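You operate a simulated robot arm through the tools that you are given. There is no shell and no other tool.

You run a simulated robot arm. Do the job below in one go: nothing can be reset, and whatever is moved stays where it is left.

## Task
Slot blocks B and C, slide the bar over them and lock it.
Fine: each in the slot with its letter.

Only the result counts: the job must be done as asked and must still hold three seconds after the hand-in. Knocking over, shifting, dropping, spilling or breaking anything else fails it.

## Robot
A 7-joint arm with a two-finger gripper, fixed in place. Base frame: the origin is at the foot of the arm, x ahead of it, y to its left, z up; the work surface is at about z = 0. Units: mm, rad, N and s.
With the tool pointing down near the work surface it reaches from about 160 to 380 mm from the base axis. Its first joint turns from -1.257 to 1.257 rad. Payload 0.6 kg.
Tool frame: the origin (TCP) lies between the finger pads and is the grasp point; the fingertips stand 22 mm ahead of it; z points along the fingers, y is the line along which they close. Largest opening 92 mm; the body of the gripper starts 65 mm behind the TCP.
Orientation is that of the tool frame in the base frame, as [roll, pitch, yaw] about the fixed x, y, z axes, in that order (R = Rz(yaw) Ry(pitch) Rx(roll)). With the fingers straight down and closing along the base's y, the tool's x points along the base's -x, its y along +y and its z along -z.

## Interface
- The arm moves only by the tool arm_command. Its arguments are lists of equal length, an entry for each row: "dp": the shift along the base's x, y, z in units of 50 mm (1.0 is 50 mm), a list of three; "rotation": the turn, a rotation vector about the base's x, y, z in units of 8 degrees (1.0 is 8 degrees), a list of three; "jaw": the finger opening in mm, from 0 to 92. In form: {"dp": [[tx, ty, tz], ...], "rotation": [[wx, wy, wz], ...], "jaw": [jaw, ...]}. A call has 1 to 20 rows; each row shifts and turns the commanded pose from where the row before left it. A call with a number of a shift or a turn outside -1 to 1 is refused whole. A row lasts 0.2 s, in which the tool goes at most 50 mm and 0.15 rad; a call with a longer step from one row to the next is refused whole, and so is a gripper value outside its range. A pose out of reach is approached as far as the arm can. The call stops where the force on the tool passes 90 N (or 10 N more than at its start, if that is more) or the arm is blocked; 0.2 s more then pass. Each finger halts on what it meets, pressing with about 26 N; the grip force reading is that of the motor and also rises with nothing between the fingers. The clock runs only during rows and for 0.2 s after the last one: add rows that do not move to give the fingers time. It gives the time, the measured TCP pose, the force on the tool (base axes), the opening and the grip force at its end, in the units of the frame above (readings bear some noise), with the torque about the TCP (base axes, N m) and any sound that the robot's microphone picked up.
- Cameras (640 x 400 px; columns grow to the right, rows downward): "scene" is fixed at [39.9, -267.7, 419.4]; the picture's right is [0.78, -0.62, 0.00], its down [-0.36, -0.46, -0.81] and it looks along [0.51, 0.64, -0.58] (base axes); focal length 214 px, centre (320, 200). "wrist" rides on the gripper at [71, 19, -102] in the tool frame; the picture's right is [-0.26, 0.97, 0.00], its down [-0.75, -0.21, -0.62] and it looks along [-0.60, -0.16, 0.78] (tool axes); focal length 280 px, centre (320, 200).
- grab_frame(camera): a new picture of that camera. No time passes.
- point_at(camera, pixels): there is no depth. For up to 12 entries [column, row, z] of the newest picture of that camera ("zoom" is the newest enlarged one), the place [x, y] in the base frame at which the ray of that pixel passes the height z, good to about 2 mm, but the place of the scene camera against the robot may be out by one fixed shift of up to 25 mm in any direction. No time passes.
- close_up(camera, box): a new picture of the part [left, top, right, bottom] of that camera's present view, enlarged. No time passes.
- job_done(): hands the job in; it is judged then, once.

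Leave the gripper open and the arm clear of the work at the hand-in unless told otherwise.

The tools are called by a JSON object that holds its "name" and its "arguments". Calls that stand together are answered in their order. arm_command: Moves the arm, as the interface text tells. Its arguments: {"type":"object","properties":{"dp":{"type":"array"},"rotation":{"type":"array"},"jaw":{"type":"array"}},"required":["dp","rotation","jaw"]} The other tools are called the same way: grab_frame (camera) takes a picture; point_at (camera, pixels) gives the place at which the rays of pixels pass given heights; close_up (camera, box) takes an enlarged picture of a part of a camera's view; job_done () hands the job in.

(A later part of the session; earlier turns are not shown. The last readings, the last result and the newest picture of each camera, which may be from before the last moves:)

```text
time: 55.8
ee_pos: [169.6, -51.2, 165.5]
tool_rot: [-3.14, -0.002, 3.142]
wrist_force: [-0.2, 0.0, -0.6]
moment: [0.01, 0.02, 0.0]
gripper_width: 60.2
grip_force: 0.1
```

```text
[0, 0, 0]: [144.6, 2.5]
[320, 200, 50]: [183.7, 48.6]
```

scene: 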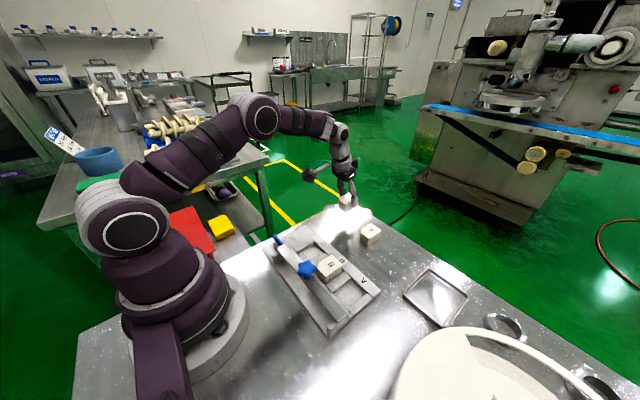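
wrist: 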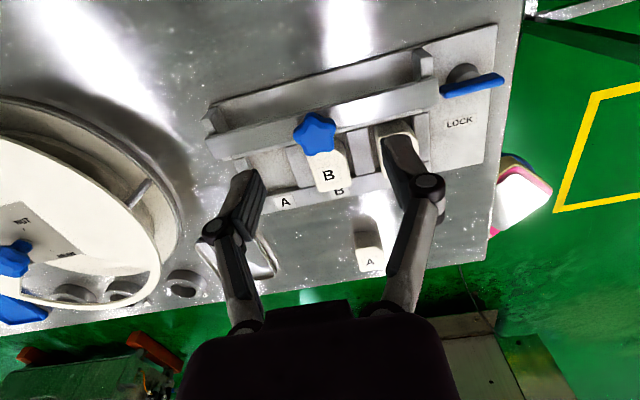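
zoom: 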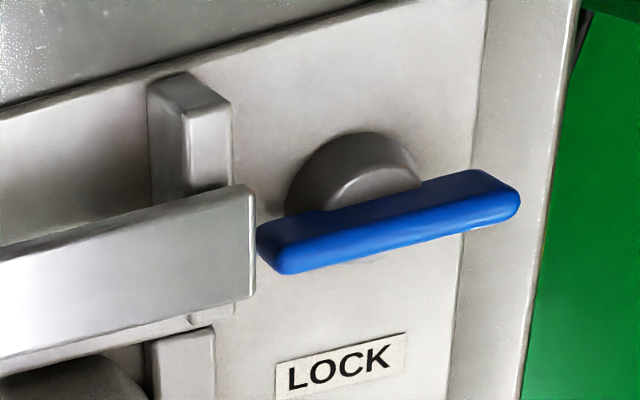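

Measuring the knob centre (315.5,135), lever ends and post at several heights.

{"name": "point_at", "arguments": {"camera": "wrist", "pixels": [[315.5, 135, 50], [315.5, 135, 65], [315.5, 135, 80], [205.8, 138.7, 40], [205.8, 138.7, 50], [216, 158, 50], [437, 77, 50], [442, 95, 504], [442, 92, 40], [442, 92, 60], [503, 80, 40], [503, 80, 60]]}}

{"name": "point_at", "arguments": {"camera": "wrist", "pixels": [[437, 104, 50], [437, 104, 40], [437, 77, 40], [464, 65, 20], [464, 65, 30], [447, 96, 40], [447, 96, 60], [472.5, 88, 40], [472.5, 88, 60], [460, 122, 5], [462, 76, 30]]}}

```text
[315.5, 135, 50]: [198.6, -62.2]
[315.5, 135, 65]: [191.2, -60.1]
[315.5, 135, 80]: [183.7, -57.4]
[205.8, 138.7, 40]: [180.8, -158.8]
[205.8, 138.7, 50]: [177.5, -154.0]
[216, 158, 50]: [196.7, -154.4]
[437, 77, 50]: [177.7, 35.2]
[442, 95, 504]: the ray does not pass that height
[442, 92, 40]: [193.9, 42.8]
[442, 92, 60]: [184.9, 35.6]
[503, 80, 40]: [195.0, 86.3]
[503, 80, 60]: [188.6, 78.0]
```

```text
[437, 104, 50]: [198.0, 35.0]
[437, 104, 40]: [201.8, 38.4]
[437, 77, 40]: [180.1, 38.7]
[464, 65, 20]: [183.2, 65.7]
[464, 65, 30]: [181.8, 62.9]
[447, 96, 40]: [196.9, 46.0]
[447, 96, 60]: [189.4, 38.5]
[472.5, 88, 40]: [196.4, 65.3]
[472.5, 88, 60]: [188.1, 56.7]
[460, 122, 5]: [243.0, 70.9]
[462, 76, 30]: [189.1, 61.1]
```

The bar's top is at z ≈ 45, x 179.5..199.5, y −156..37. The knob is centred at about (188.5, −59.5), 33 mm across, with its top at z ≈ 70. I'll go above it with jaw 60.

{"name": "arm_command", "arguments": {"dp": [[0.2, -0.1, -0.3], [0.174, -0.106, -0.4], [0, 0, -0.4], [0, 0, -0.268], [0, 0, 0], [0, 0, 0]], "rotation": [[0, 0, 0], [0, 0, 0], [0, 0, 0], [0, 0, 0], [0, 0, 0], [0, 0, 0]], "jaw": [60, 60, 60, 60, 60, 60]}}

{"name": "grab_frame", "arguments": {"camera": "wrist"}}

{"name": "close_up", "arguments": {"camera": "scene", "box": [250, 205, 370, 305]}}

```text
time: 57.2
ee_pos: [187.2, -60.6, 97.7]
tool_rot: [-3.139, -0.001, -3.141]
wrist_force: [0.4, -0.5, 0.3]
moment: [-0.02, 0.04, -0.03]
gripper_width: 59.9
grip_force: 0.1
```

```text
taken
```

wrist: 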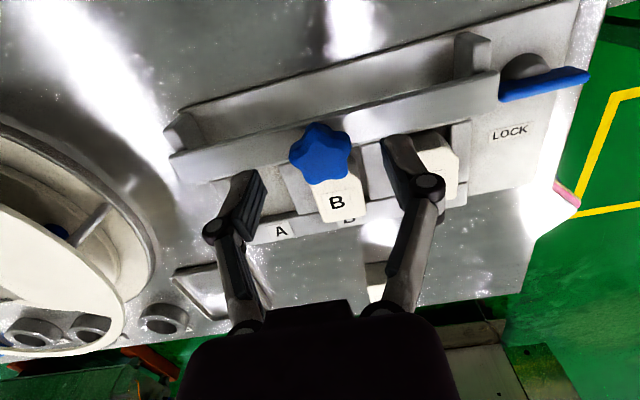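

```text
4.00 times, centred on (310, 255) of scene
```

zoom: 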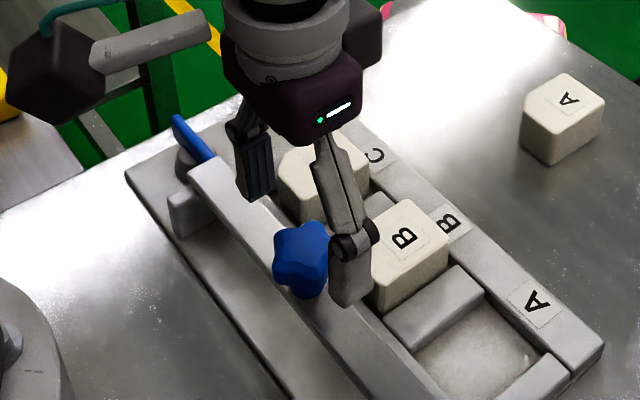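

The fingers are around the knob from above. Lowering 26 mm so the tips sit just above the bar.

{"name": "arm_command", "arguments": {"dp": [[0, 0, -0.25], [0, 0, -0.15], [0, 0, -0.12], [0, 0, 0]], "rotation": [[0, 0, 0], [0, 0, 0], [0, 0, 0], [0, 0, 0]], "jaw": [60, 60, 60, 60]}}

{"name": "close_up", "arguments": {"camera": "scene", "box": [270, 215, 360, 290]}}

{"name": "grab_frame", "arguments": {"camera": "wrist"}}

```text
time: 58.2
ee_pos: [187.6, -59.4, 72.2]
tool_rot: [-3.141, -0.003, -3.14]
wrist_force: [1.0, -0.6, -0.4]
moment: [0.04, 0.04, 0.0]
gripper_width: 59.9
grip_force: 0.1
```

```text
5.33 times, centred on (315, 252) of scene
```

zoom: 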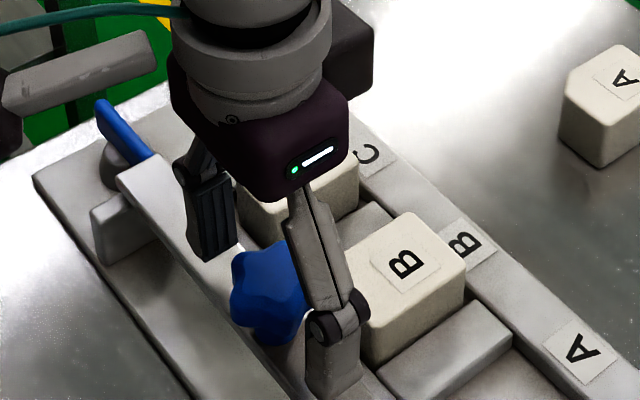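

```text
taken
```

wrist: 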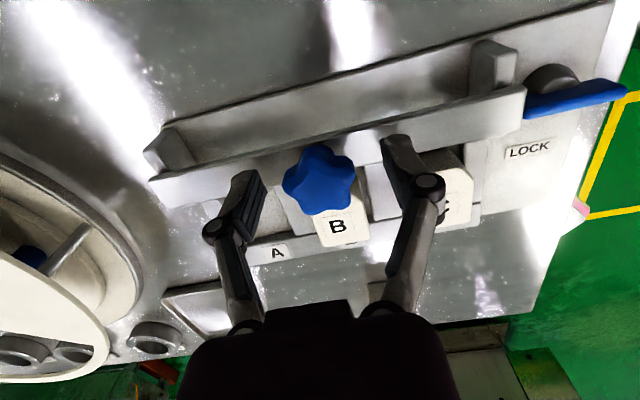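

The knob sits between the fingers. Closing on it.

{"name": "arm_command", "arguments": {"dp": [[0, 0, 0], [0, 0, 0], [0, 0, 0], [0, 0, 0], [0, 0, 0], [0, 0, 0]], "rotation": [[0, 0, 0], [0, 0, 0], [0, 0, 0], [0, 0, 0], [0, 0, 0], [0, 0, 0]], "jaw": [50, 42, 34, 28, 22, 22]}}

{"name": "grab_frame", "arguments": {"camera": "wrist"}}

```text
time: 59.6
ee_pos: [188.4, -59.7, 71.3]
tool_rot: [-3.14, -0.001, -3.141]
wrist_force: [0.8, -7.2, 9.0]
moment: [-0.02, 0.15, -0.02]
gripper_width: 32.0
grip_force: 28.3
```

```text
taken
```

wrist: 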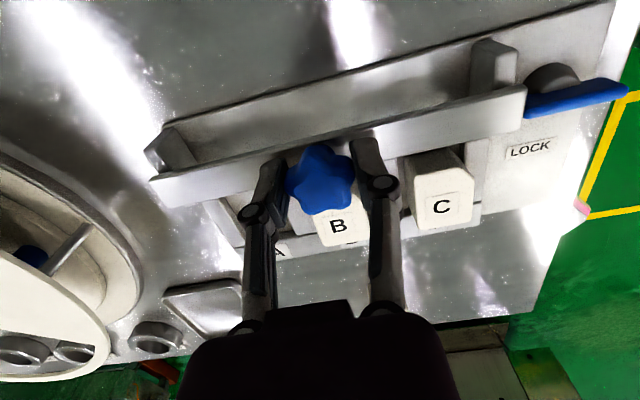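

The knob is gripped (32 mm). I'll slide +x by 15 mm and read the force.

{"name": "arm_command", "arguments": {"dp": [[0.1, 0, 0], [0.1, 0, 0], [0.1, 0, 0], [0, 0, 0]], "rotation": [[0, 0, 0], [0, 0, 0], [0, 0, 0], [0, 0, 0]], "jaw": [22, 22, 22, 22]}}

{"name": "grab_frame", "arguments": {"camera": "wrist"}}

{"name": "close_up", "arguments": {"camera": "scene", "box": [250, 205, 390, 335]}}

```text
time: 60.6
ee_pos: [201.5, -58.9, 73.6]
tool_rot: [-3.14, -0.001, -3.141]
wrist_force: [0.2, -7.3, -19.6]
moment: [-0.05, 0.24, -0.01]
gripper_width: 31.9
grip_force: 27.6
```

```text
taken
```

wrist: 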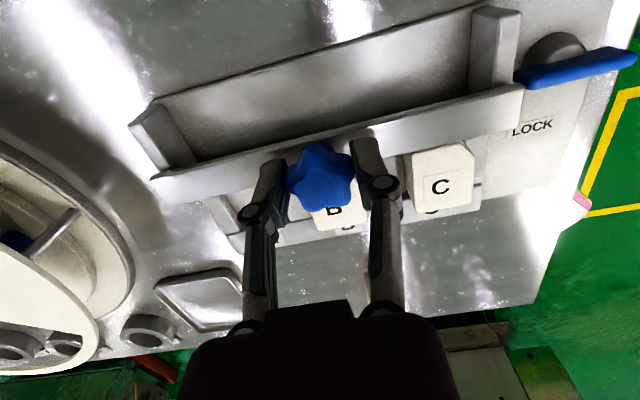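

```text
3.08 times, centred on (320, 270) of scene
```

zoom: 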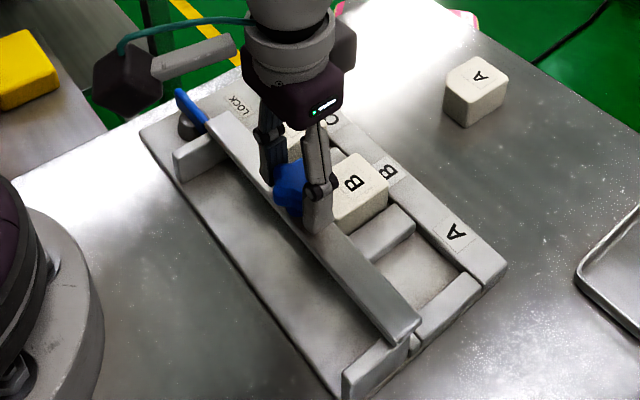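

The bar slides freely with the knob. Continuing +x, with a 1 mm lower command to relax the vertical pull.

{"name": "arm_command", "arguments": {"dp": [[0.1, 0, -0.02], [0.1, 0, 0], [0.1, 0, 0], [0, 0, 0]], "rotation": [[0, 0, 0], [0, 0, 0], [0, 0, 0], [0, 0, 0]], "jaw": [22, 22, 22, 22]}}

{"name": "close_up", "arguments": {"camera": "scene", "box": [250, 205, 390, 335]}}

```text
time: 61.6
ee_pos: [216.8, -60.3, 73.3]
tool_rot: [-3.141, 0.0, -3.141]
wrist_force: [0.4, -12.4, -19.7]
moment: [-0.05, -0.18, -0.07]
gripper_width: 32.1
grip_force: 27.8
```

```text
3.08 times, centred on (320, 270) of scene
```

zoom: 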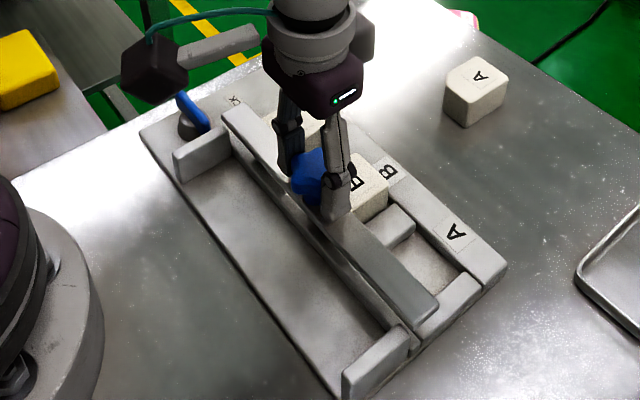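

The bar's front is now above the blocks' rear with no resistance. Continuing.

{"name": "arm_command", "arguments": {"dp": [[0.1, 0, -0.01], [0.1, 0, 0], [0.1, 0, 0], [0, 0, 0]], "rotation": [[0, 0, 0], [0, 0, 0], [0, 0, 0], [0, 0, 0]], "jaw": [22, 22, 22, 22]}}

{"name": "close_up", "arguments": {"camera": "scene", "box": [250, 205, 390, 335]}}

{"name": "grab_frame", "arguments": {"camera": "wrist"}}

```text
time: 62.6
ee_pos: [234.5, -59.2, 74.2]
tool_rot: [-3.139, 0.007, -3.139]
wrist_force: [1.6, -11.1, 1.3]
moment: [-0.17, -0.32, 0.11]
gripper_width: 30.1
grip_force: 28.1
```

```text
3.08 times, centred on (320, 270) of scene
```

zoom: 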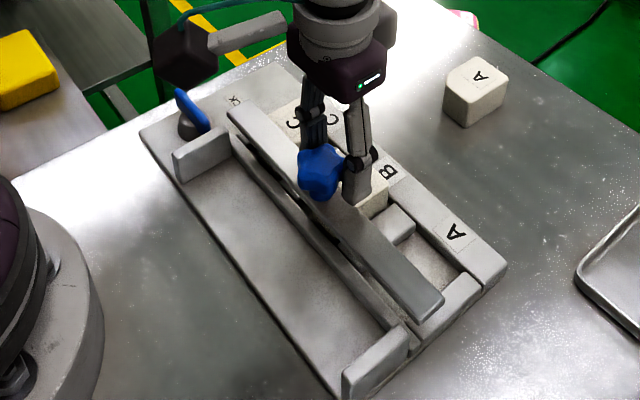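

```text
taken
```

wrist: 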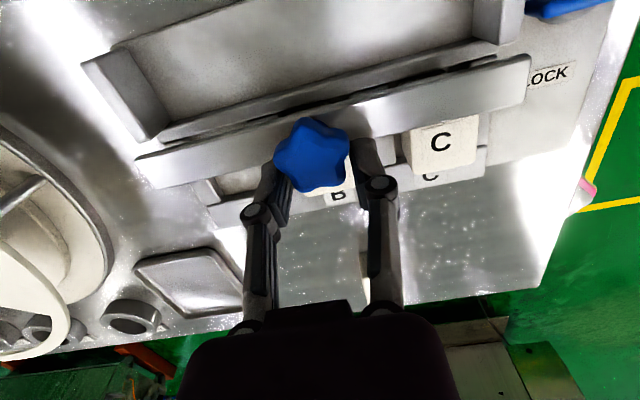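

The knob slipped partly out of the fingers, so the bar met something. I'll look closely at the bar and blocks.

{"name": "close_up", "arguments": {"camera": "wrist", "box": [120, 40, 340, 200]}}

{"name": "close_up", "arguments": {"camera": "wrist", "box": [340, 30, 600, 200]}}

{"name": "close_up", "arguments": {"camera": "scene", "box": [290, 215, 370, 285]}}

{"name": "close_up", "arguments": {"camera": "scene", "box": [320, 255, 400, 325]}}

```text
2.50 times, centred on (230, 120) of wrist
```

zoom: 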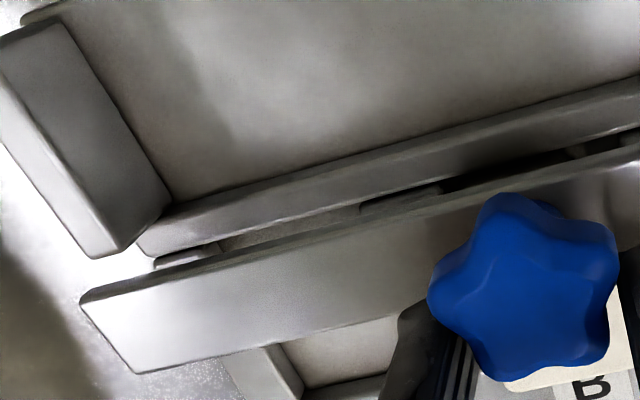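

```text
2.35 times, centred on (470, 115) of wrist
```

zoom: 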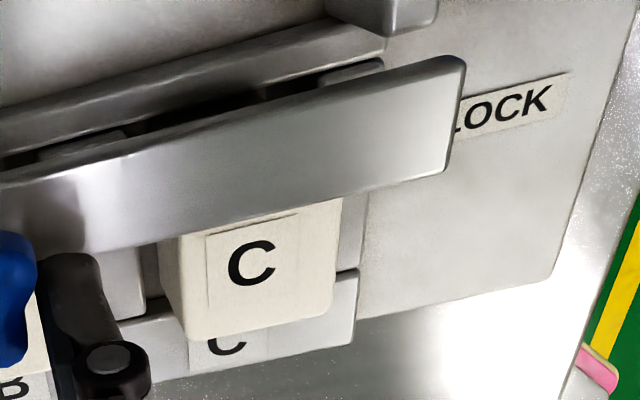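

```text
5.71 times, centred on (330, 250) of scene
```

zoom: 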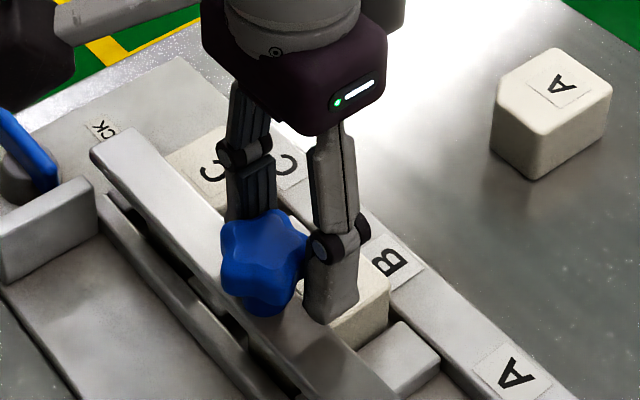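

```text
5.71 times, centred on (360, 290) of scene
```

zoom: 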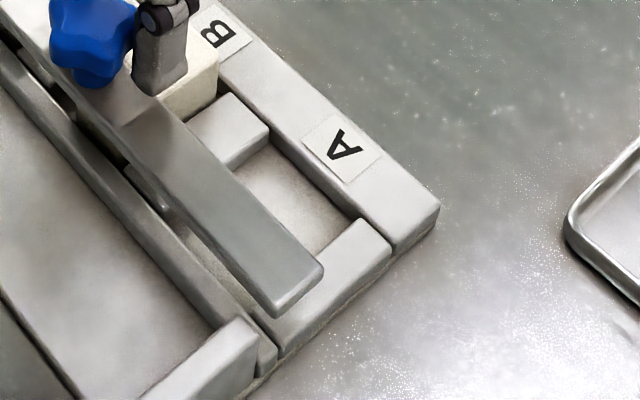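

The bar is level above the blocks. I'll measure its corners at z 45 to see how far it moved.

{"name": "grab_frame", "arguments": {"camera": "wrist"}}

{"name": "point_at", "arguments": {"camera": "wrist", "pixels": [[134.8, 159.2, 45], [156, 188.8, 45], [530.4, 55.4, 45], [523, 105.6, 45], [311, 155, 70], [311, 155, 60], [137, 140, 35], [490, 42, 35]]}}

```text
taken
```

wrist: 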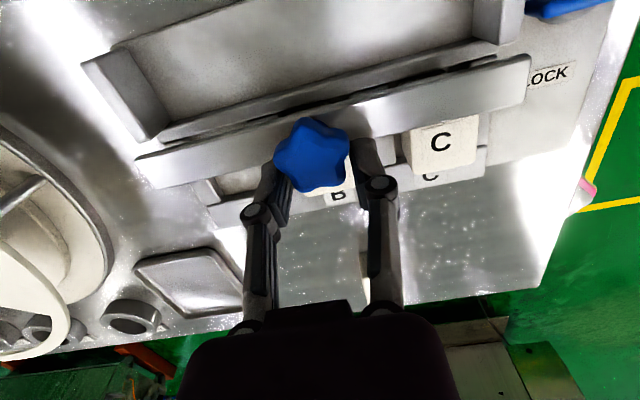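

```text
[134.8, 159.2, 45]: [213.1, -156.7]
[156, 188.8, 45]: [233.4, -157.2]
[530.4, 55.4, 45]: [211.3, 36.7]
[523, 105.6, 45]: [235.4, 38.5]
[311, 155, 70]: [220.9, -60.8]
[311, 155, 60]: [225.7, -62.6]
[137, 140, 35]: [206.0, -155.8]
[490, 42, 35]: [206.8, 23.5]
```

The bar's centre moved from x 189.5 to about 223.5, while the fingers went on to 233.5. I'll open, re-centre on the knob at x ≈ 223.5, close and try a small push to see whether this is an end stop.

{"name": "arm_command", "arguments": {"dp": [[0, 0, 0], [0, 0, 0], [0, 0, 0], [-0.1, 0, 0], [-0.1, 0, 0], [0, 0, 0], [0, 0, 0], [0, 0, 0], [0, 0, 0], [0, 0, 0], [0, 0, 0]], "rotation": [[0, 0, 0], [0, 0, 0], [0, 0, 0], [0, 0, 0], [0, 0, 0], [0, 0, 0], [0, 0, 0], [0, 0, 0], [0, 0, 0], [0, 0, 0], [0, 0, 0]], "jaw": [40, 48, 50, 50, 50, 50, 42, 34, 28, 24, 24]}}

{"name": "grab_frame", "arguments": {"camera": "wrist"}}

{"name": "close_up", "arguments": {"camera": "scene", "box": [270, 215, 380, 315]}}

```text
time: 65.0
ee_pos: [223.4, -60.2, 72.7]
tool_rot: [-3.14, -0.001, -3.141]
wrist_force: [-0.8, -4.3, 7.3]
moment: [-0.01, 0.1, -0.03]
gripper_width: 32.0
grip_force: 27.7
```

```text
taken
```

wrist: 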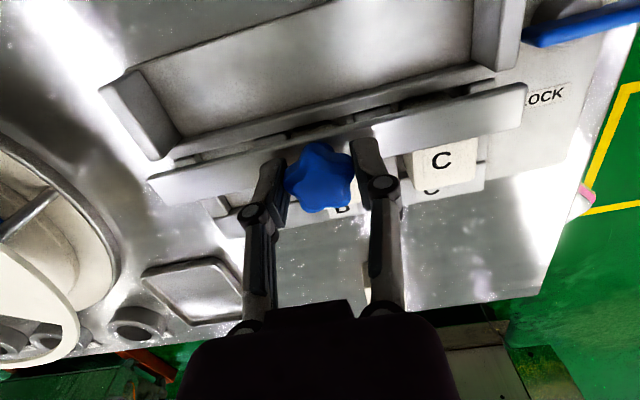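

```text
4.00 times, centred on (325, 265) of scene
```

zoom: 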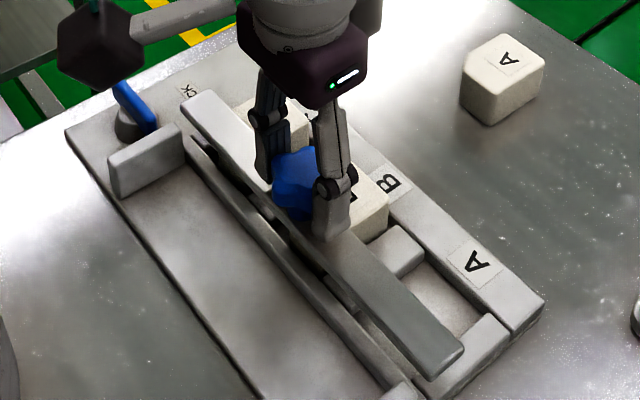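

Re-gripped (32 mm). A small +3 mm push next.

{"name": "arm_command", "arguments": {"dp": [[0.06, 0, 0], [0, 0, 0]], "rotation": [[0, 0, 0], [0, 0, 0]], "jaw": [24, 24]}}

{"name": "arm_command", "arguments": {"dp": [[0.06, 0, 0], [0, 0, 0]], "rotation": [[0, 0, 0], [0, 0, 0]], "jaw": [24, 24]}}

{"name": "grab_frame", "arguments": {"camera": "wrist"}}

```text
time: 65.6
ee_pos: [224.0, -60.4, 71.3]
tool_rot: [-3.14, -0.006, 3.14]
wrist_force: [-16.6, -7.9, 1.2]
moment: [-0.03, 0.44, -0.01]
gripper_width: 31.7
grip_force: 27.9
```

```text
time: 66.2
ee_pos: [228.6, -60.9, 72.0]
tool_rot: [-3.139, -0.003, 3.14]
wrist_force: [-16.5, -12.5, -5.4]
moment: [-0.04, 0.36, -0.05]
gripper_width: 31.8
grip_force: 27.6
```

```text
taken
```

wrist: 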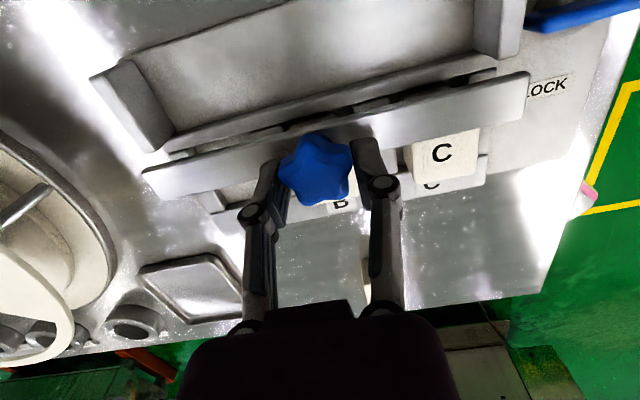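

The push is resisted at a steady 16 N with the knob slipping in the fingers, so the bar is stopped. It covers only the rear third of the blocks, so a block may sit slightly proud. I'll let go, rise, close the fingers and gently press on the blocks' front tops to be sure they're fully seated.

{"name": "arm_command", "arguments": {"dp": [[0, 0, 0], [0, 0, 0], [0, 0, 0], [0, 0, 0.4], [0, 0, 0.6], [0.3, -0.02, 0], [0.27, -0.03, 0], [0, 0, 0], [0, 0, 0], [0, 0, 0], [0, 0, 0]], "rotation": [[0, 0, 0], [0, 0, 0], [0, 0, 0], [0, 0, 0], [0, 0, 0], [0, 0, 0], [0, 0, 0], [0, 0, 0], [0, 0, 0], [0, 0, 0], [0, 0, 0]], "jaw": [42, 50, 50, 50, 50, 40, 28, 16, 6, 0, 0]}}

{"name": "grab_frame", "arguments": {"camera": "wrist"}}

{"name": "close_up", "arguments": {"camera": "scene", "box": [270, 205, 390, 315]}}

```text
time: 68.6
ee_pos: [256.0, -61.9, 122.8]
tool_rot: [-3.139, -0.001, 3.14]
wrist_force: [-0.3, -0.2, -0.1]
moment: [-0.03, 0.03, 0.02]
gripper_width: 0.2
grip_force: 26.5
```

```text
taken
```

wrist: 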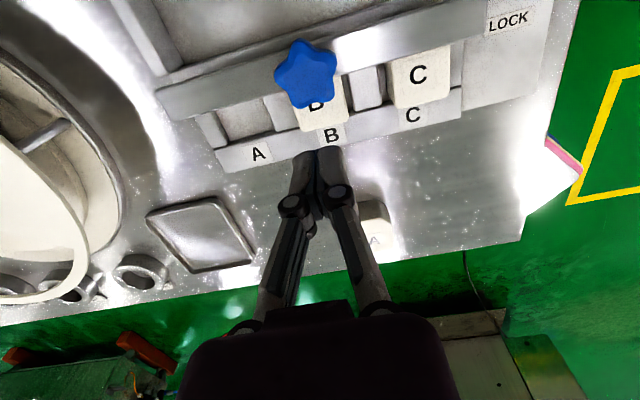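

```text
3.64 times, centred on (330, 260) of scene
```

zoom: 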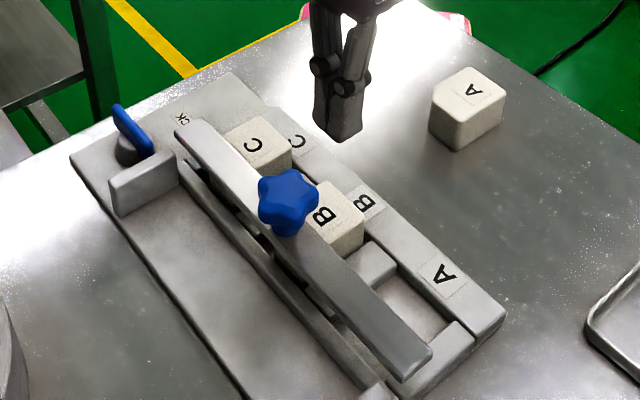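

A clear view: the bar lies level, over the rear part of B and C. I'll lower the closed fingertips over B's front (x 258) to just above it.

{"name": "arm_command", "arguments": {"dp": [[0, 0, -0.4], [0, 0, -0.4], [0, 0, -0.3], [0, 0, -0.1], [0, 0, 0]], "rotation": [[0, 0, 0], [0, 0, 0], [0, 0, 0], [0, 0, 0], [0, 0, 0]], "jaw": [0, 0, 0, 0, 0]}}

{"name": "grab_frame", "arguments": {"camera": "wrist"}}

{"name": "close_up", "arguments": {"camera": "scene", "box": [285, 215, 375, 295]}}

```text
time: 69.8
ee_pos: [256.0, -61.5, 62.4]
tool_rot: [-3.14, 0.0, -3.141]
wrist_force: [0.6, -0.8, -0.4]
moment: [-0.02, 0.0, -0.01]
gripper_width: 0.1
grip_force: 25.7
```

```text
taken
```

wrist: 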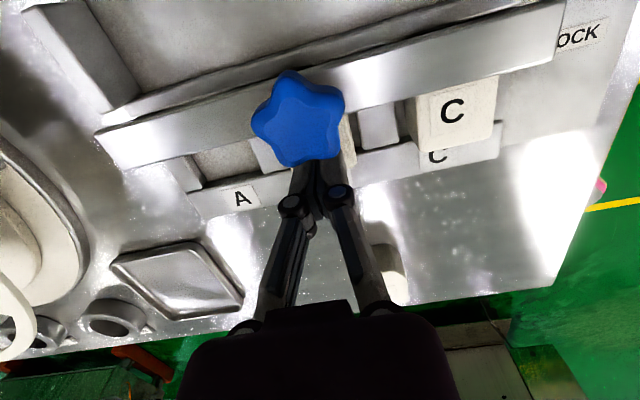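

```text
5.00 times, centred on (330, 255) of scene
```

zoom: 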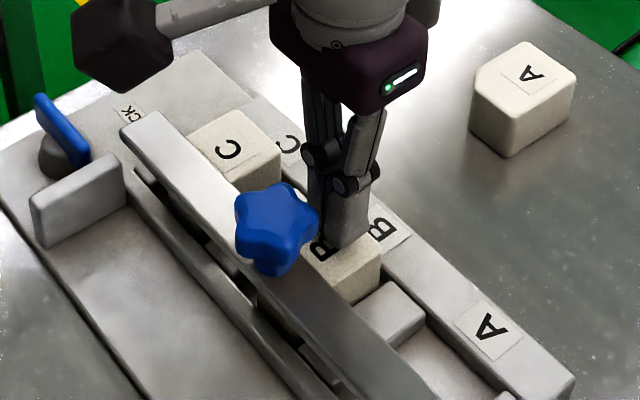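

Tips are about 5 mm above B. Stepping down in 2 mm steps until contact.

{"name": "arm_command", "arguments": {"dp": [[0, 0, -0.04], [0, 0, 0]], "rotation": [[0, 0, 0], [0, 0, 0]], "jaw": [0, 0]}}

{"name": "arm_command", "arguments": {"dp": [[0, 0, -0.04], [0, 0, 0]], "rotation": [[0, 0, 0], [0, 0, 0]], "jaw": [0, 0]}}

{"name": "arm_command", "arguments": {"dp": [[0, 0, -0.02], [0, 0, 0]], "rotation": [[0, 0, 0], [0, 0, 0]], "jaw": [0, 0]}}

```text
time: 70.4
ee_pos: [257.1, -61.2, 60.7]
tool_rot: [-3.138, -0.001, 3.141]
wrist_force: [-0.2, 0.1, -0.2]
moment: [0.02, 0.02, 0.0]
gripper_width: 0.0
grip_force: 26.0
```

```text
time: 71.0
ee_pos: [256.5, -60.9, 58.2]
tool_rot: [-3.139, -0.002, 3.141]
wrist_force: [0.1, -0.3, -0.2]
moment: [-0.07, -0.01, 0.02]
gripper_width: 0.0
grip_force: 25.9
```

```text
time: 71.6
ee_pos: [257.0, -61.3, 57.3]
tool_rot: [-3.138, -0.003, -3.141]
wrist_force: [0.0, 0.1, 0.8]
moment: [-0.02, 0.01, -0.02]
gripper_width: 0.2
grip_force: 25.8
```

Still free at tips ≈ 35.5. Continuing in 1 mm steps.

{"name": "arm_command", "arguments": {"dp": [[0, 0, -0.02], [0, 0, 0]], "rotation": [[0, 0, 0], [0, 0, 0]], "jaw": [0, 0]}}

{"name": "arm_command", "arguments": {"dp": [[0, 0, -0.02], [0, 0, 0]], "rotation": [[0, 0, 0], [0, 0, 0]], "jaw": [0, 0]}}

{"name": "arm_command", "arguments": {"dp": [[0, 0, -0.02], [0, 0, 0]], "rotation": [[0, 0, 0], [0, 0, 0]], "jaw": [0, 0]}}

```text
time: 72.2
ee_pos: [257.3, -62.6, 57.3]
tool_rot: [-3.139, -0.003, 3.141]
wrist_force: [0.1, -0.8, 0.8]
moment: [0.0, -0.02, 0.01]
gripper_width: 0.2
grip_force: 26.3
```

```text
time: 72.8
ee_pos: [257.8, -61.2, 56.8]
tool_rot: [-3.14, 0.002, -3.14]
wrist_force: [0.9, 3.5, 35.9]
moment: [0.02, 0.14, -0.11]
gripper_width: 5.8
grip_force: 26.0
```

```text
time: 73.5
ee_pos: [257.9, -61.6, 56.6]
tool_rot: [-3.139, 0.005, -3.14]
wrist_force: [-15.2, -0.4, 49.7]
moment: [-0.09, 0.47, 0.06]
gripper_width: 6.0
grip_force: 26.2
stopped in row 2: the force on the tool passed its limit at 92 N (the readings are from after the stop); the commanded pose is now the measured one
```

Firm contact at tip height ≈ 34, so B is fully down and solid. I'll back off at once and rise to 90, then probe C the same way but more gently.

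{"name": "arm_command", "arguments": {"dp": [[0, 0, 0.1], [0, 0, 0.3], [0, 0, 0.3], [0, 0.5, 0], [0, 0.5, 0], [0, 0.3, 0], [0, 0, 0], [0, 0, 0]], "rotation": [[0, 0, 0], [0, 0, 0], [0, 0, 0], [0, 0, 0], [0, 0, 0], [0, 0, 0], [0, 0, 0], [0, 0, 0]], "jaw": [0, 0, 0, 0, 0, 0, 0, 0]}}

{"name": "grab_frame", "arguments": {"camera": "wrist"}}

{"name": "close_up", "arguments": {"camera": "scene", "box": [270, 205, 390, 315]}}

```text
time: 75.3
ee_pos: [258.3, 0.3, 89.0]
tool_rot: [-3.14, 0.004, -3.139]
wrist_force: [-0.2, 0.2, 0.5]
moment: [-0.02, 0.0, 0.0]
gripper_width: 0.0
grip_force: 25.3
```

```text
taken
```

wrist: 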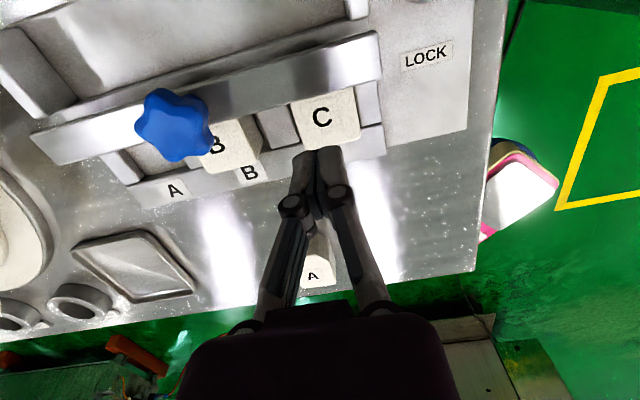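

```text
3.64 times, centred on (330, 260) of scene
```

zoom: 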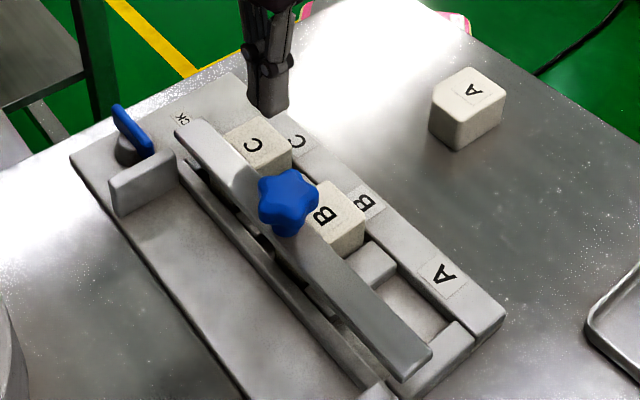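

Now over C at y ≈ 3. I'll lower and probe C's front top gently.

{"name": "arm_command", "arguments": {"dp": [[0, 0, -0.3], [0, 0, -0.25], [0, 0, -0.05], [0, 0, 0]], "rotation": [[0, 0, 0], [0, 0, 0], [0, 0, 0], [0, 0, 0]], "jaw": [0, 0, 0, 0]}}

{"name": "arm_command", "arguments": {"dp": [[0, 0, -0.03], [0, 0, 0]], "rotation": [[0, 0, 0], [0, 0, 0]], "jaw": [0, 0]}}

{"name": "arm_command", "arguments": {"dp": [[0, 0, -0.02], [0, 0, 0]], "rotation": [[0, 0, 0], [0, 0, 0]], "jaw": [0, 0]}}

```text
time: 76.3
ee_pos: [258.2, 3.3, 60.9]
tool_rot: [-3.141, 0.005, -3.14]
wrist_force: [0.5, -0.2, 1.1]
moment: [0.0, 0.0, 0.0]
gripper_width: 0.0
grip_force: 26.0
```

```text
time: 77.0
ee_pos: [258.6, 2.8, 60.7]
tool_rot: [-3.139, 0.004, -3.139]
wrist_force: [1.0, -0.8, 0.6]
moment: [0.03, 0.01, -0.02]
gripper_width: 0.0
grip_force: 26.6
```

```text
time: 77.5
ee_pos: [259.3, 1.6, 57.6]
tool_rot: [-3.14, 0.004, -3.14]
wrist_force: [0.2, -0.6, 0.5]
moment: [0.01, 0.03, 0.02]
gripper_width: 0.0
grip_force: 26.7
```

{"name": "arm_command", "arguments": {"dp": [[0, 0, -0.02], [0, 0, 0]], "rotation": [[0, 0, 0], [0, 0, 0]], "jaw": [0, 0]}}

{"name": "arm_command", "arguments": {"dp": [[0, 0, -0.01], [0, 0, 0]], "rotation": [[0, 0, 0], [0, 0, 0]], "jaw": [0, 0]}}

{"name": "arm_command", "arguments": {"dp": [[0, 0, -0.01], [0, 0, 0]], "rotation": [[0, 0, 0], [0, 0, 0]], "jaw": [0, 0]}}

```text
time: 78.2
ee_pos: [258.4, 1.8, 57.6]
tool_rot: [-3.14, 0.004, -3.138]
wrist_force: [-0.7, 1.0, 3.5]
moment: [-0.01, 0.05, 0.01]
gripper_width: 6.0
grip_force: 26.1
```

```text
time: 78.8
ee_pos: [256.0, 1.3, 56.9]
tool_rot: [-3.14, 0.005, -3.14]
wrist_force: [4.2, -0.5, 8.7]
moment: [0.01, -0.04, 0.02]
gripper_width: 6.1
grip_force: 26.4
```

```text
time: 79.3
ee_pos: [258.7, 1.9, 56.7]
tool_rot: [-3.14, 0.008, -3.139]
wrist_force: [-1.7, 1.8, 32.4]
moment: [-0.02, 0.16, -0.03]
gripper_width: 6.0
grip_force: 26.0
```

C's top is at the same height as B's (contact at measured z ≈ 57 for both), so both are fully seated. I'll rise and look closely at what stops the bar.

{"name": "arm_command", "arguments": {"dp": [[0, 0, 0.2], [0, 0, 0.6], [0, 0, 0.8], [0, 0, 0.6], [0, 0, 0]], "rotation": [[0, 0, 0], [0, 0, 0], [0, 0, 0], [0, 0, 0], [0, 0, 0]], "jaw": [0, 0, 0, 0, 0]}}

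{"name": "close_up", "arguments": {"camera": "scene", "box": [300, 235, 350, 285]}}

{"name": "close_up", "arguments": {"camera": "scene", "box": [340, 270, 400, 320]}}

{"name": "close_up", "arguments": {"camera": "scene", "box": [285, 220, 335, 265]}}

{"name": "close_up", "arguments": {"camera": "wrist", "box": [40, 0, 400, 225]}}

```text
time: 80.5
ee_pos: [257.9, 5.3, 165.6]
tool_rot: [-3.14, 0.006, -3.14]
wrist_force: [0.3, -0.5, 0.1]
moment: [-0.01, 0.02, -0.01]
gripper_width: 0.0
grip_force: 25.9
```

```text
8.00 times, centred on (325, 260) of scene
```

zoom: 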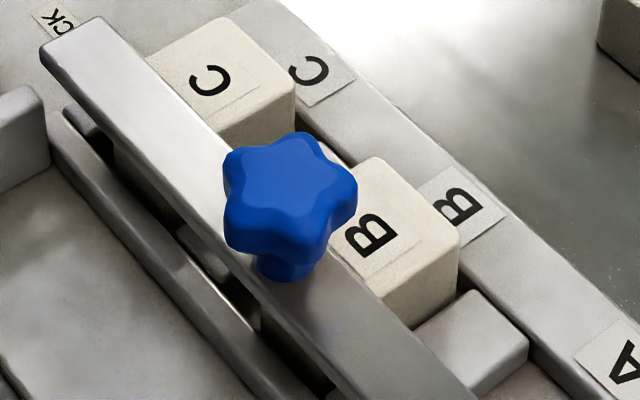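

```text
8.00 times, centred on (370, 295) of scene
```

zoom: 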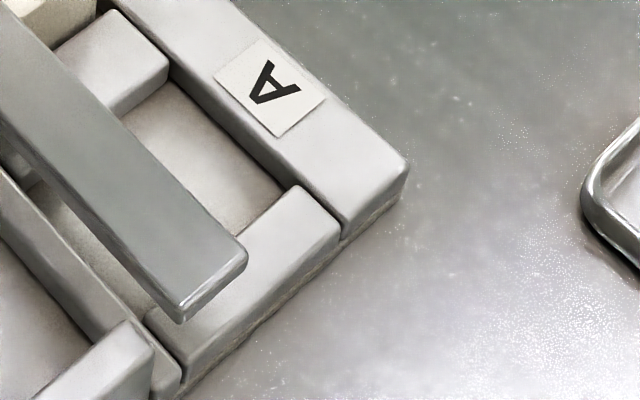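

```text
8.89 times, centred on (310, 242) of scene
```

zoom: 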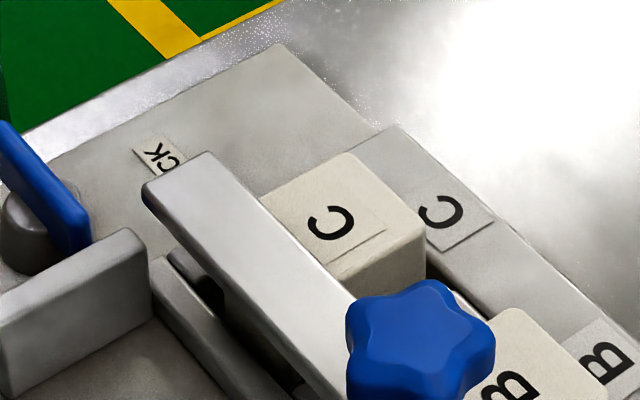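

```text
1.78 times, centred on (220, 112) of wrist
```

zoom: 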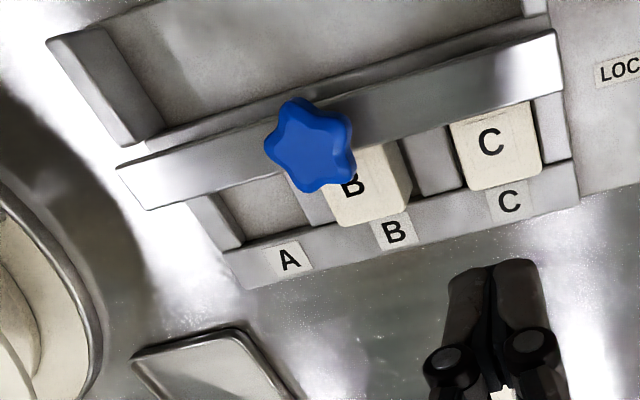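

Nothing visible blocks the bar: it's level and parallel, with its rear edge at x ≈ 212. I'll test with closed fingers behind the knob, pushing +x in small steps to tell an end stop from friction. First I'll move behind the knob.

{"name": "arm_command", "arguments": {"dp": [[-0.4, -0.4, 0], [-0.5, -0.47, 0], [-0.4, -0.4, -0.3], [0, 0, -0.5], [0, 0, -0.5], [0, 0, -0.4], [0, 0, -0.16], [0, 0, 0]], "rotation": [[0, 0, 0], [0, 0, 0], [0, 0, 0], [0, 0, 0], [0, 0, 0], [0, 0, 0], [0, 0, 0], [0, 0, 0]], "jaw": [0, 0, 0, 0, 0, 0, 0, 0]}}

{"name": "grab_frame", "arguments": {"camera": "wrist"}}

{"name": "close_up", "arguments": {"camera": "scene", "box": [270, 205, 370, 295]}}

```text
time: 82.3
ee_pos: [191.1, -59.3, 74.3]
tool_rot: [-3.141, 0.004, -3.137]
wrist_force: [-0.7, 0.3, 0.4]
moment: [-0.03, -0.01, 0.03]
gripper_width: 0.2
grip_force: 26.1
```

```text
taken
```

wrist: 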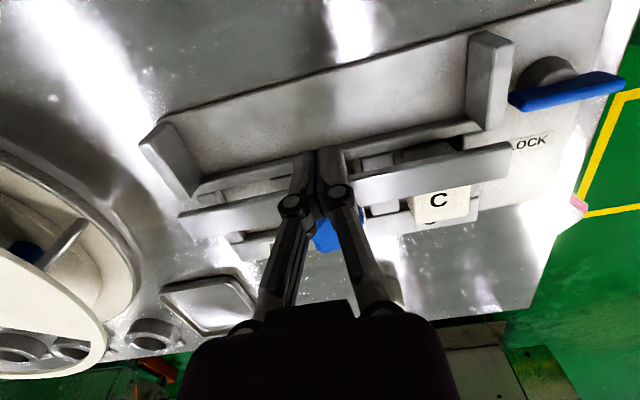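

```text
4.44 times, centred on (320, 250) of scene
```

zoom: 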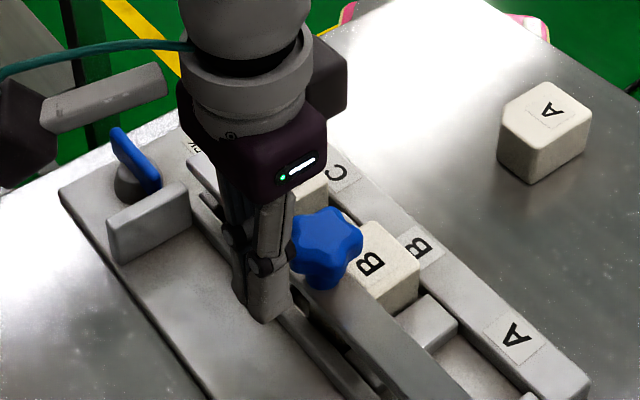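

The closed fingers are behind the knob. Pushing +x in small steps, reading the force.

{"name": "arm_command", "arguments": {"dp": [[0.06, 0, 0], [0.04, 0, 0], [0, 0, 0]], "rotation": [[0, 0, 0], [0, 0, 0], [0, 0, 0]], "jaw": [0, 0, 0]}}

{"name": "arm_command", "arguments": {"dp": [[0.04, 0, 0], [0, 0, 0]], "rotation": [[0, 0, 0], [0, 0, 0]], "jaw": [0, 0]}}

{"name": "arm_command", "arguments": {"dp": [[0.04, 0, 0], [0, 0, 0]], "rotation": [[0, 0, 0], [0, 0, 0]], "jaw": [0, 0]}}

```text
time: 83.2
ee_pos: [196.3, -57.9, 74.1]
tool_rot: [-3.141, 0.005, -3.139]
wrist_force: [-0.4, -0.5, 1.0]
moment: [-0.02, 0.0, 0.01]
gripper_width: 0.0
grip_force: 26.1
```

```text
time: 83.8
ee_pos: [198.6, -59.1, 73.1]
tool_rot: [-3.14, 0.005, -3.14]
wrist_force: [0.7, 0.3, -1.1]
moment: [0.04, -0.03, -0.01]
gripper_width: 0.1
grip_force: 25.5
```

```text
time: 84.3
ee_pos: [200.9, -60.3, 74.1]
tool_rot: [-3.141, 0.005, 3.141]
wrist_force: [-4.3, -1.0, 0.2]
moment: [0.03, 0.05, 0.0]
gripper_width: 6.1
grip_force: 27.6
```

Contact (4 N). Continuing with 1 mm steps.

{"name": "arm_command", "arguments": {"dp": [[0.02, 0, 0], [0, 0, 0]], "rotation": [[0, 0, 0], [0, 0, 0]], "jaw": [0, 0]}}

{"name": "arm_command", "arguments": {"dp": [[0.02, 0, 0], [0, 0, 0]], "rotation": [[0, 0, 0], [0, 0, 0]], "jaw": [0, 0]}}

{"name": "arm_command", "arguments": {"dp": [[0.02, 0, 0], [0, 0, 0]], "rotation": [[0, 0, 0], [0, 0, 0]], "jaw": [0, 0]}}

{"name": "grab_frame", "arguments": {"camera": "wrist"}}

```text
time: 85.0
ee_pos: [201.4, -59.4, 72.9]
tool_rot: [3.141, -0.002, -3.137]
wrist_force: [-23.9, 6.7, 3.0]
moment: [0.07, 0.17, 0.02]
gripper_width: 6.3
grip_force: 27.9
```

```text
time: 85.5
ee_pos: [201.3, -61.1, 72.4]
tool_rot: [-3.14, -0.003, -3.14]
wrist_force: [-41.7, 6.7, 7.4]
moment: [0.02, 0.2, 0.04]
gripper_width: 6.1
grip_force: 28.1
```

```text
time: 86.2
ee_pos: [201.6, -60.7, 73.0]
tool_rot: [3.14, -0.007, -3.142]
wrist_force: [-54.8, -2.3, 17.1]
moment: [0.02, 0.07, -0.04]
gripper_width: 5.9
grip_force: 28.3
```

```text
taken
```

wrist: 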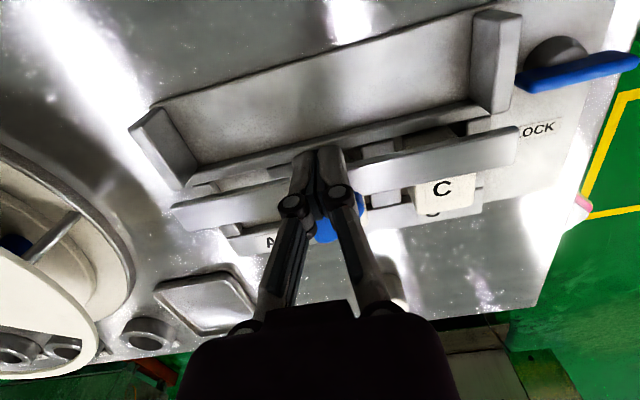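

Even 55 N doesn't move it, so this is the bar's end stop and the bar is fully home over the blocks. I'll back off, rise and look closely at the lever.

{"name": "arm_command", "arguments": {"dp": [[-0.1, 0, 0], [-0.1, 0, 0], [0, 0, 0.4], [0, 0, 0.5], [0, 0.5, 0.4], [0, 0.6, 0], [0, 0.6, 0], [0, 0.4, 0], [0, 0, 0], [0, 0, 0]], "rotation": [[0, 0, 0], [0, 0, 0], [0, 0, 0], [0, 0, 0], [0, 0, 0], [0, 0, 0], [0, 0, 0], [0, 0, 0], [0, 0, 0], [0, 0, 0]], "jaw": [0, 0, 0, 0, 0, 0, 0, 0, 0, 0]}}

{"name": "grab_frame", "arguments": {"camera": "wrist"}}

{"name": "close_up", "arguments": {"camera": "wrist", "box": [220, 60, 420, 185]}}

{"name": "close_up", "arguments": {"camera": "scene", "box": [260, 220, 310, 260]}}

```text
time: 88.3
ee_pos: [195.0, 43.0, 135.9]
tool_rot: [-3.139, 0.006, -3.139]
wrist_force: [0.0, 0.2, -0.4]
moment: [0.02, 0.0, 0.02]
gripper_width: 0.0
grip_force: 28.5
```

```text
taken
```

wrist: 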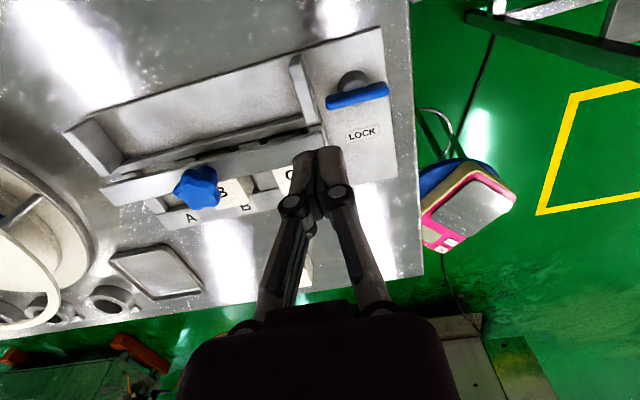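

```text
3.20 times, centred on (320, 122) of wrist
```

zoom: 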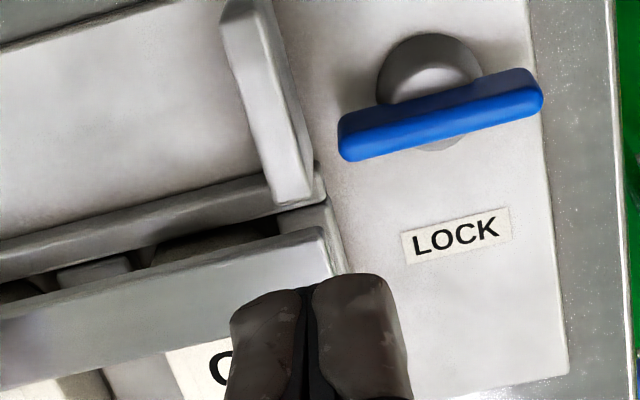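

```text
10.00 times, centred on (285, 240) of scene
```

zoom: 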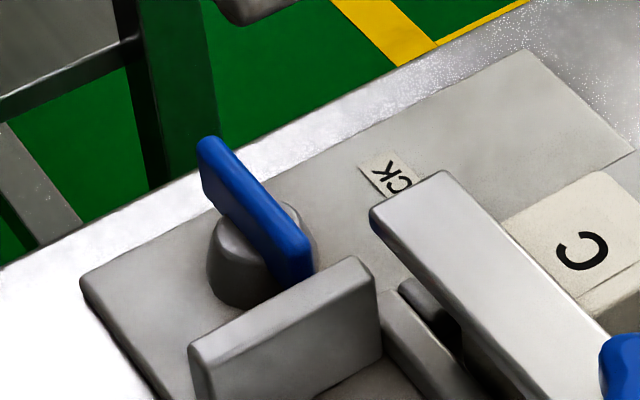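

Measuring lever ends and post in this view at several heights.

{"name": "point_at", "arguments": {"camera": "wrist", "pixels": [[326.5, 104, 30], [326.5, 104, 45], [389.5, 88, 30], [389.5, 88, 45], [354.4, 69.5, 5], [354.4, 69.5, 20], [338.4, 89, 20], [369.5, 83, 20], [358, 107, 5], [358, 107, 20], [362.5, 132, 5]]}}

```text
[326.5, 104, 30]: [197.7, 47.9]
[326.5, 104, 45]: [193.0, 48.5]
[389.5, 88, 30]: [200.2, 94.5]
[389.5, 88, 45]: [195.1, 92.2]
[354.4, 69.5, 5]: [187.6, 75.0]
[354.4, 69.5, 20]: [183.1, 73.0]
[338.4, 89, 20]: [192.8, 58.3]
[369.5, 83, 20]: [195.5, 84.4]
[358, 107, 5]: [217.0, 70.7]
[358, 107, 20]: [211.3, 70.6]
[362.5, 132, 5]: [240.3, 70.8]
```

The lever is a slab about 45 mm long along y, pivoting at about (198, 70.5), with the LOCK label straight ahead in +x. I plan to grip it across its thickness over the pivot and turn it with the wrist. First I'll rotate the tool −90° about z at a safe height, jaw 44.

{"name": "arm_command", "arguments": {"dp": [[0, 0.1, 0], [0, 0.1, 0], [0, 0.1, 0], [0, 0.1, 0], [0, 0.11, 0], [0.06, 0, 0], [0, 0, 0], [0, 0, 0], [0, 0, 0], [0, 0, 0], [0, 0, 0], [0, 0, 0], [0, 0, 0], [0, 0, 0]], "rotation": [[0, 0, -1], [0, 0, -1], [0, 0, -1], [0, 0, -1], [0, 0, -1], [0, 0, -1], [0, 0, -1], [0, 0, -1], [0, 0, -1], [0, 0, -1], [0, 0, -1], [0, 0, -0.25], [0, 0, 0], [0, 0, 0]], "jaw": [0, 8, 16, 24, 32, 40, 44, 44, 44, 44, 44, 44, 44, 44]}}

{"name": "grab_frame", "arguments": {"camera": "wrist"}}

{"name": "grab_frame", "arguments": {"camera": "scene"}}

```text
time: 91.3
ee_pos: [197.5, 71.4, 138.6]
tool_rot: [-3.139, 0.005, 1.572]
wrist_force: [0.3, 0.4, -0.5]
moment: [0.03, 0.0, -0.02]
gripper_width: 44.3
grip_force: 0.0
```

```text
taken
```

wrist: 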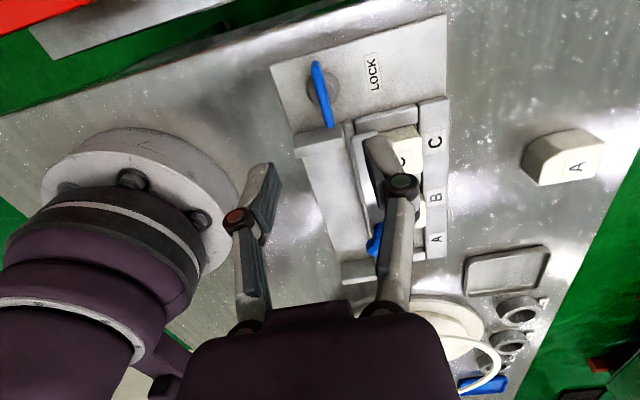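

```text
taken
```

scene: 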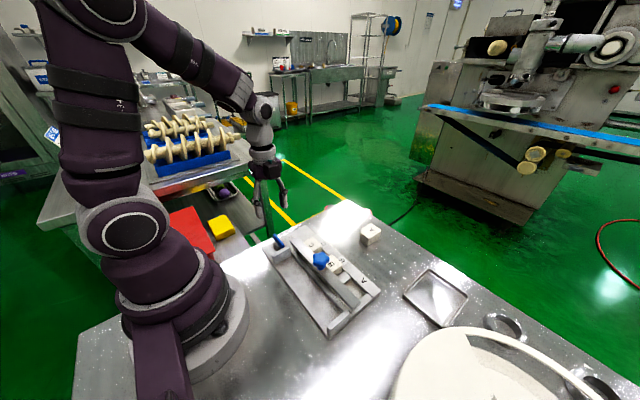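

A good side view now. I'll enlarge and measure the lever from here.

{"name": "close_up", "arguments": {"camera": "wrist", "box": [260, 40, 420, 160]}}

{"name": "point_at", "arguments": {"camera": "wrist", "pixels": [[316, 63, 25], [316, 63, 35], [316, 63, 45], [328, 125, 25], [328, 125, 35], [328, 125, 45], [373, 75, 5]]}}

```text
3.33 times, centred on (340, 100) of wrist
```

zoom: 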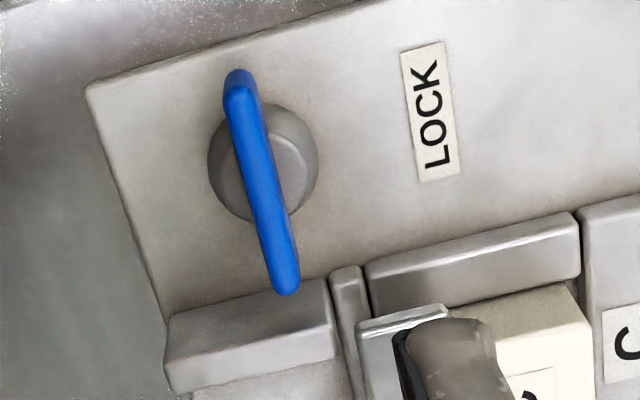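

```text
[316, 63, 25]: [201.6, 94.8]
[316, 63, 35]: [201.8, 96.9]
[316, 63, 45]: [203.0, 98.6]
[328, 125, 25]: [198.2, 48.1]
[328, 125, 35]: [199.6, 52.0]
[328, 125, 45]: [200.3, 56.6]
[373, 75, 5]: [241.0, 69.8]
```

The lever's top is at z ≈ 27–30, centred at about (199, 71). I'll lower to tips ≈ 38 and check the alignment.

{"name": "arm_command", "arguments": {"dp": [[0.02, 0.01, -0.4], [0, 0, -0.5], [0, 0, -0.4], [0, 0, -0.24], [0, 0, 0], [0, 0, 0]], "rotation": [[0, 0, 0], [0, 0, 0], [0, 0, 0], [0, 0, 0], [0, 0, 0], [0, 0, 0]], "jaw": [44, 44, 44, 44, 44, 44]}}

{"name": "grab_frame", "arguments": {"camera": "wrist"}}

{"name": "close_up", "arguments": {"camera": "scene", "box": [245, 205, 325, 265]}}

```text
time: 92.8
ee_pos: [198.9, 70.3, 62.2]
tool_rot: [-3.139, 0.006, 1.574]
wrist_force: [0.0, 0.1, -0.1]
moment: [-0.04, -0.01, 0.0]
gripper_width: 43.9
grip_force: 0.1
```

```text
taken
```

wrist: 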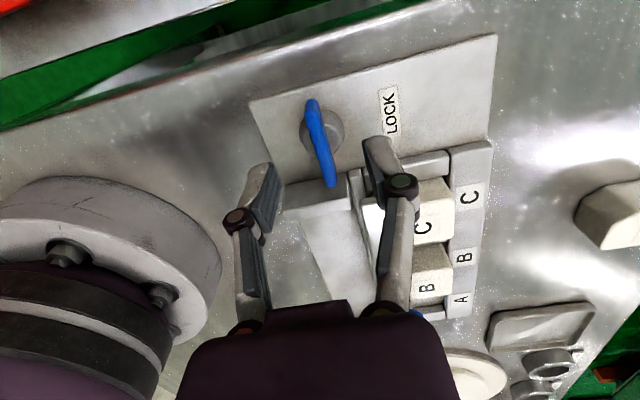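

```text
6.67 times, centred on (285, 235) of scene
```

zoom: 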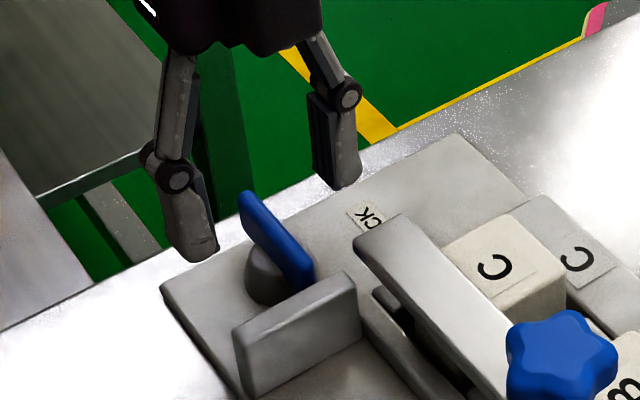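

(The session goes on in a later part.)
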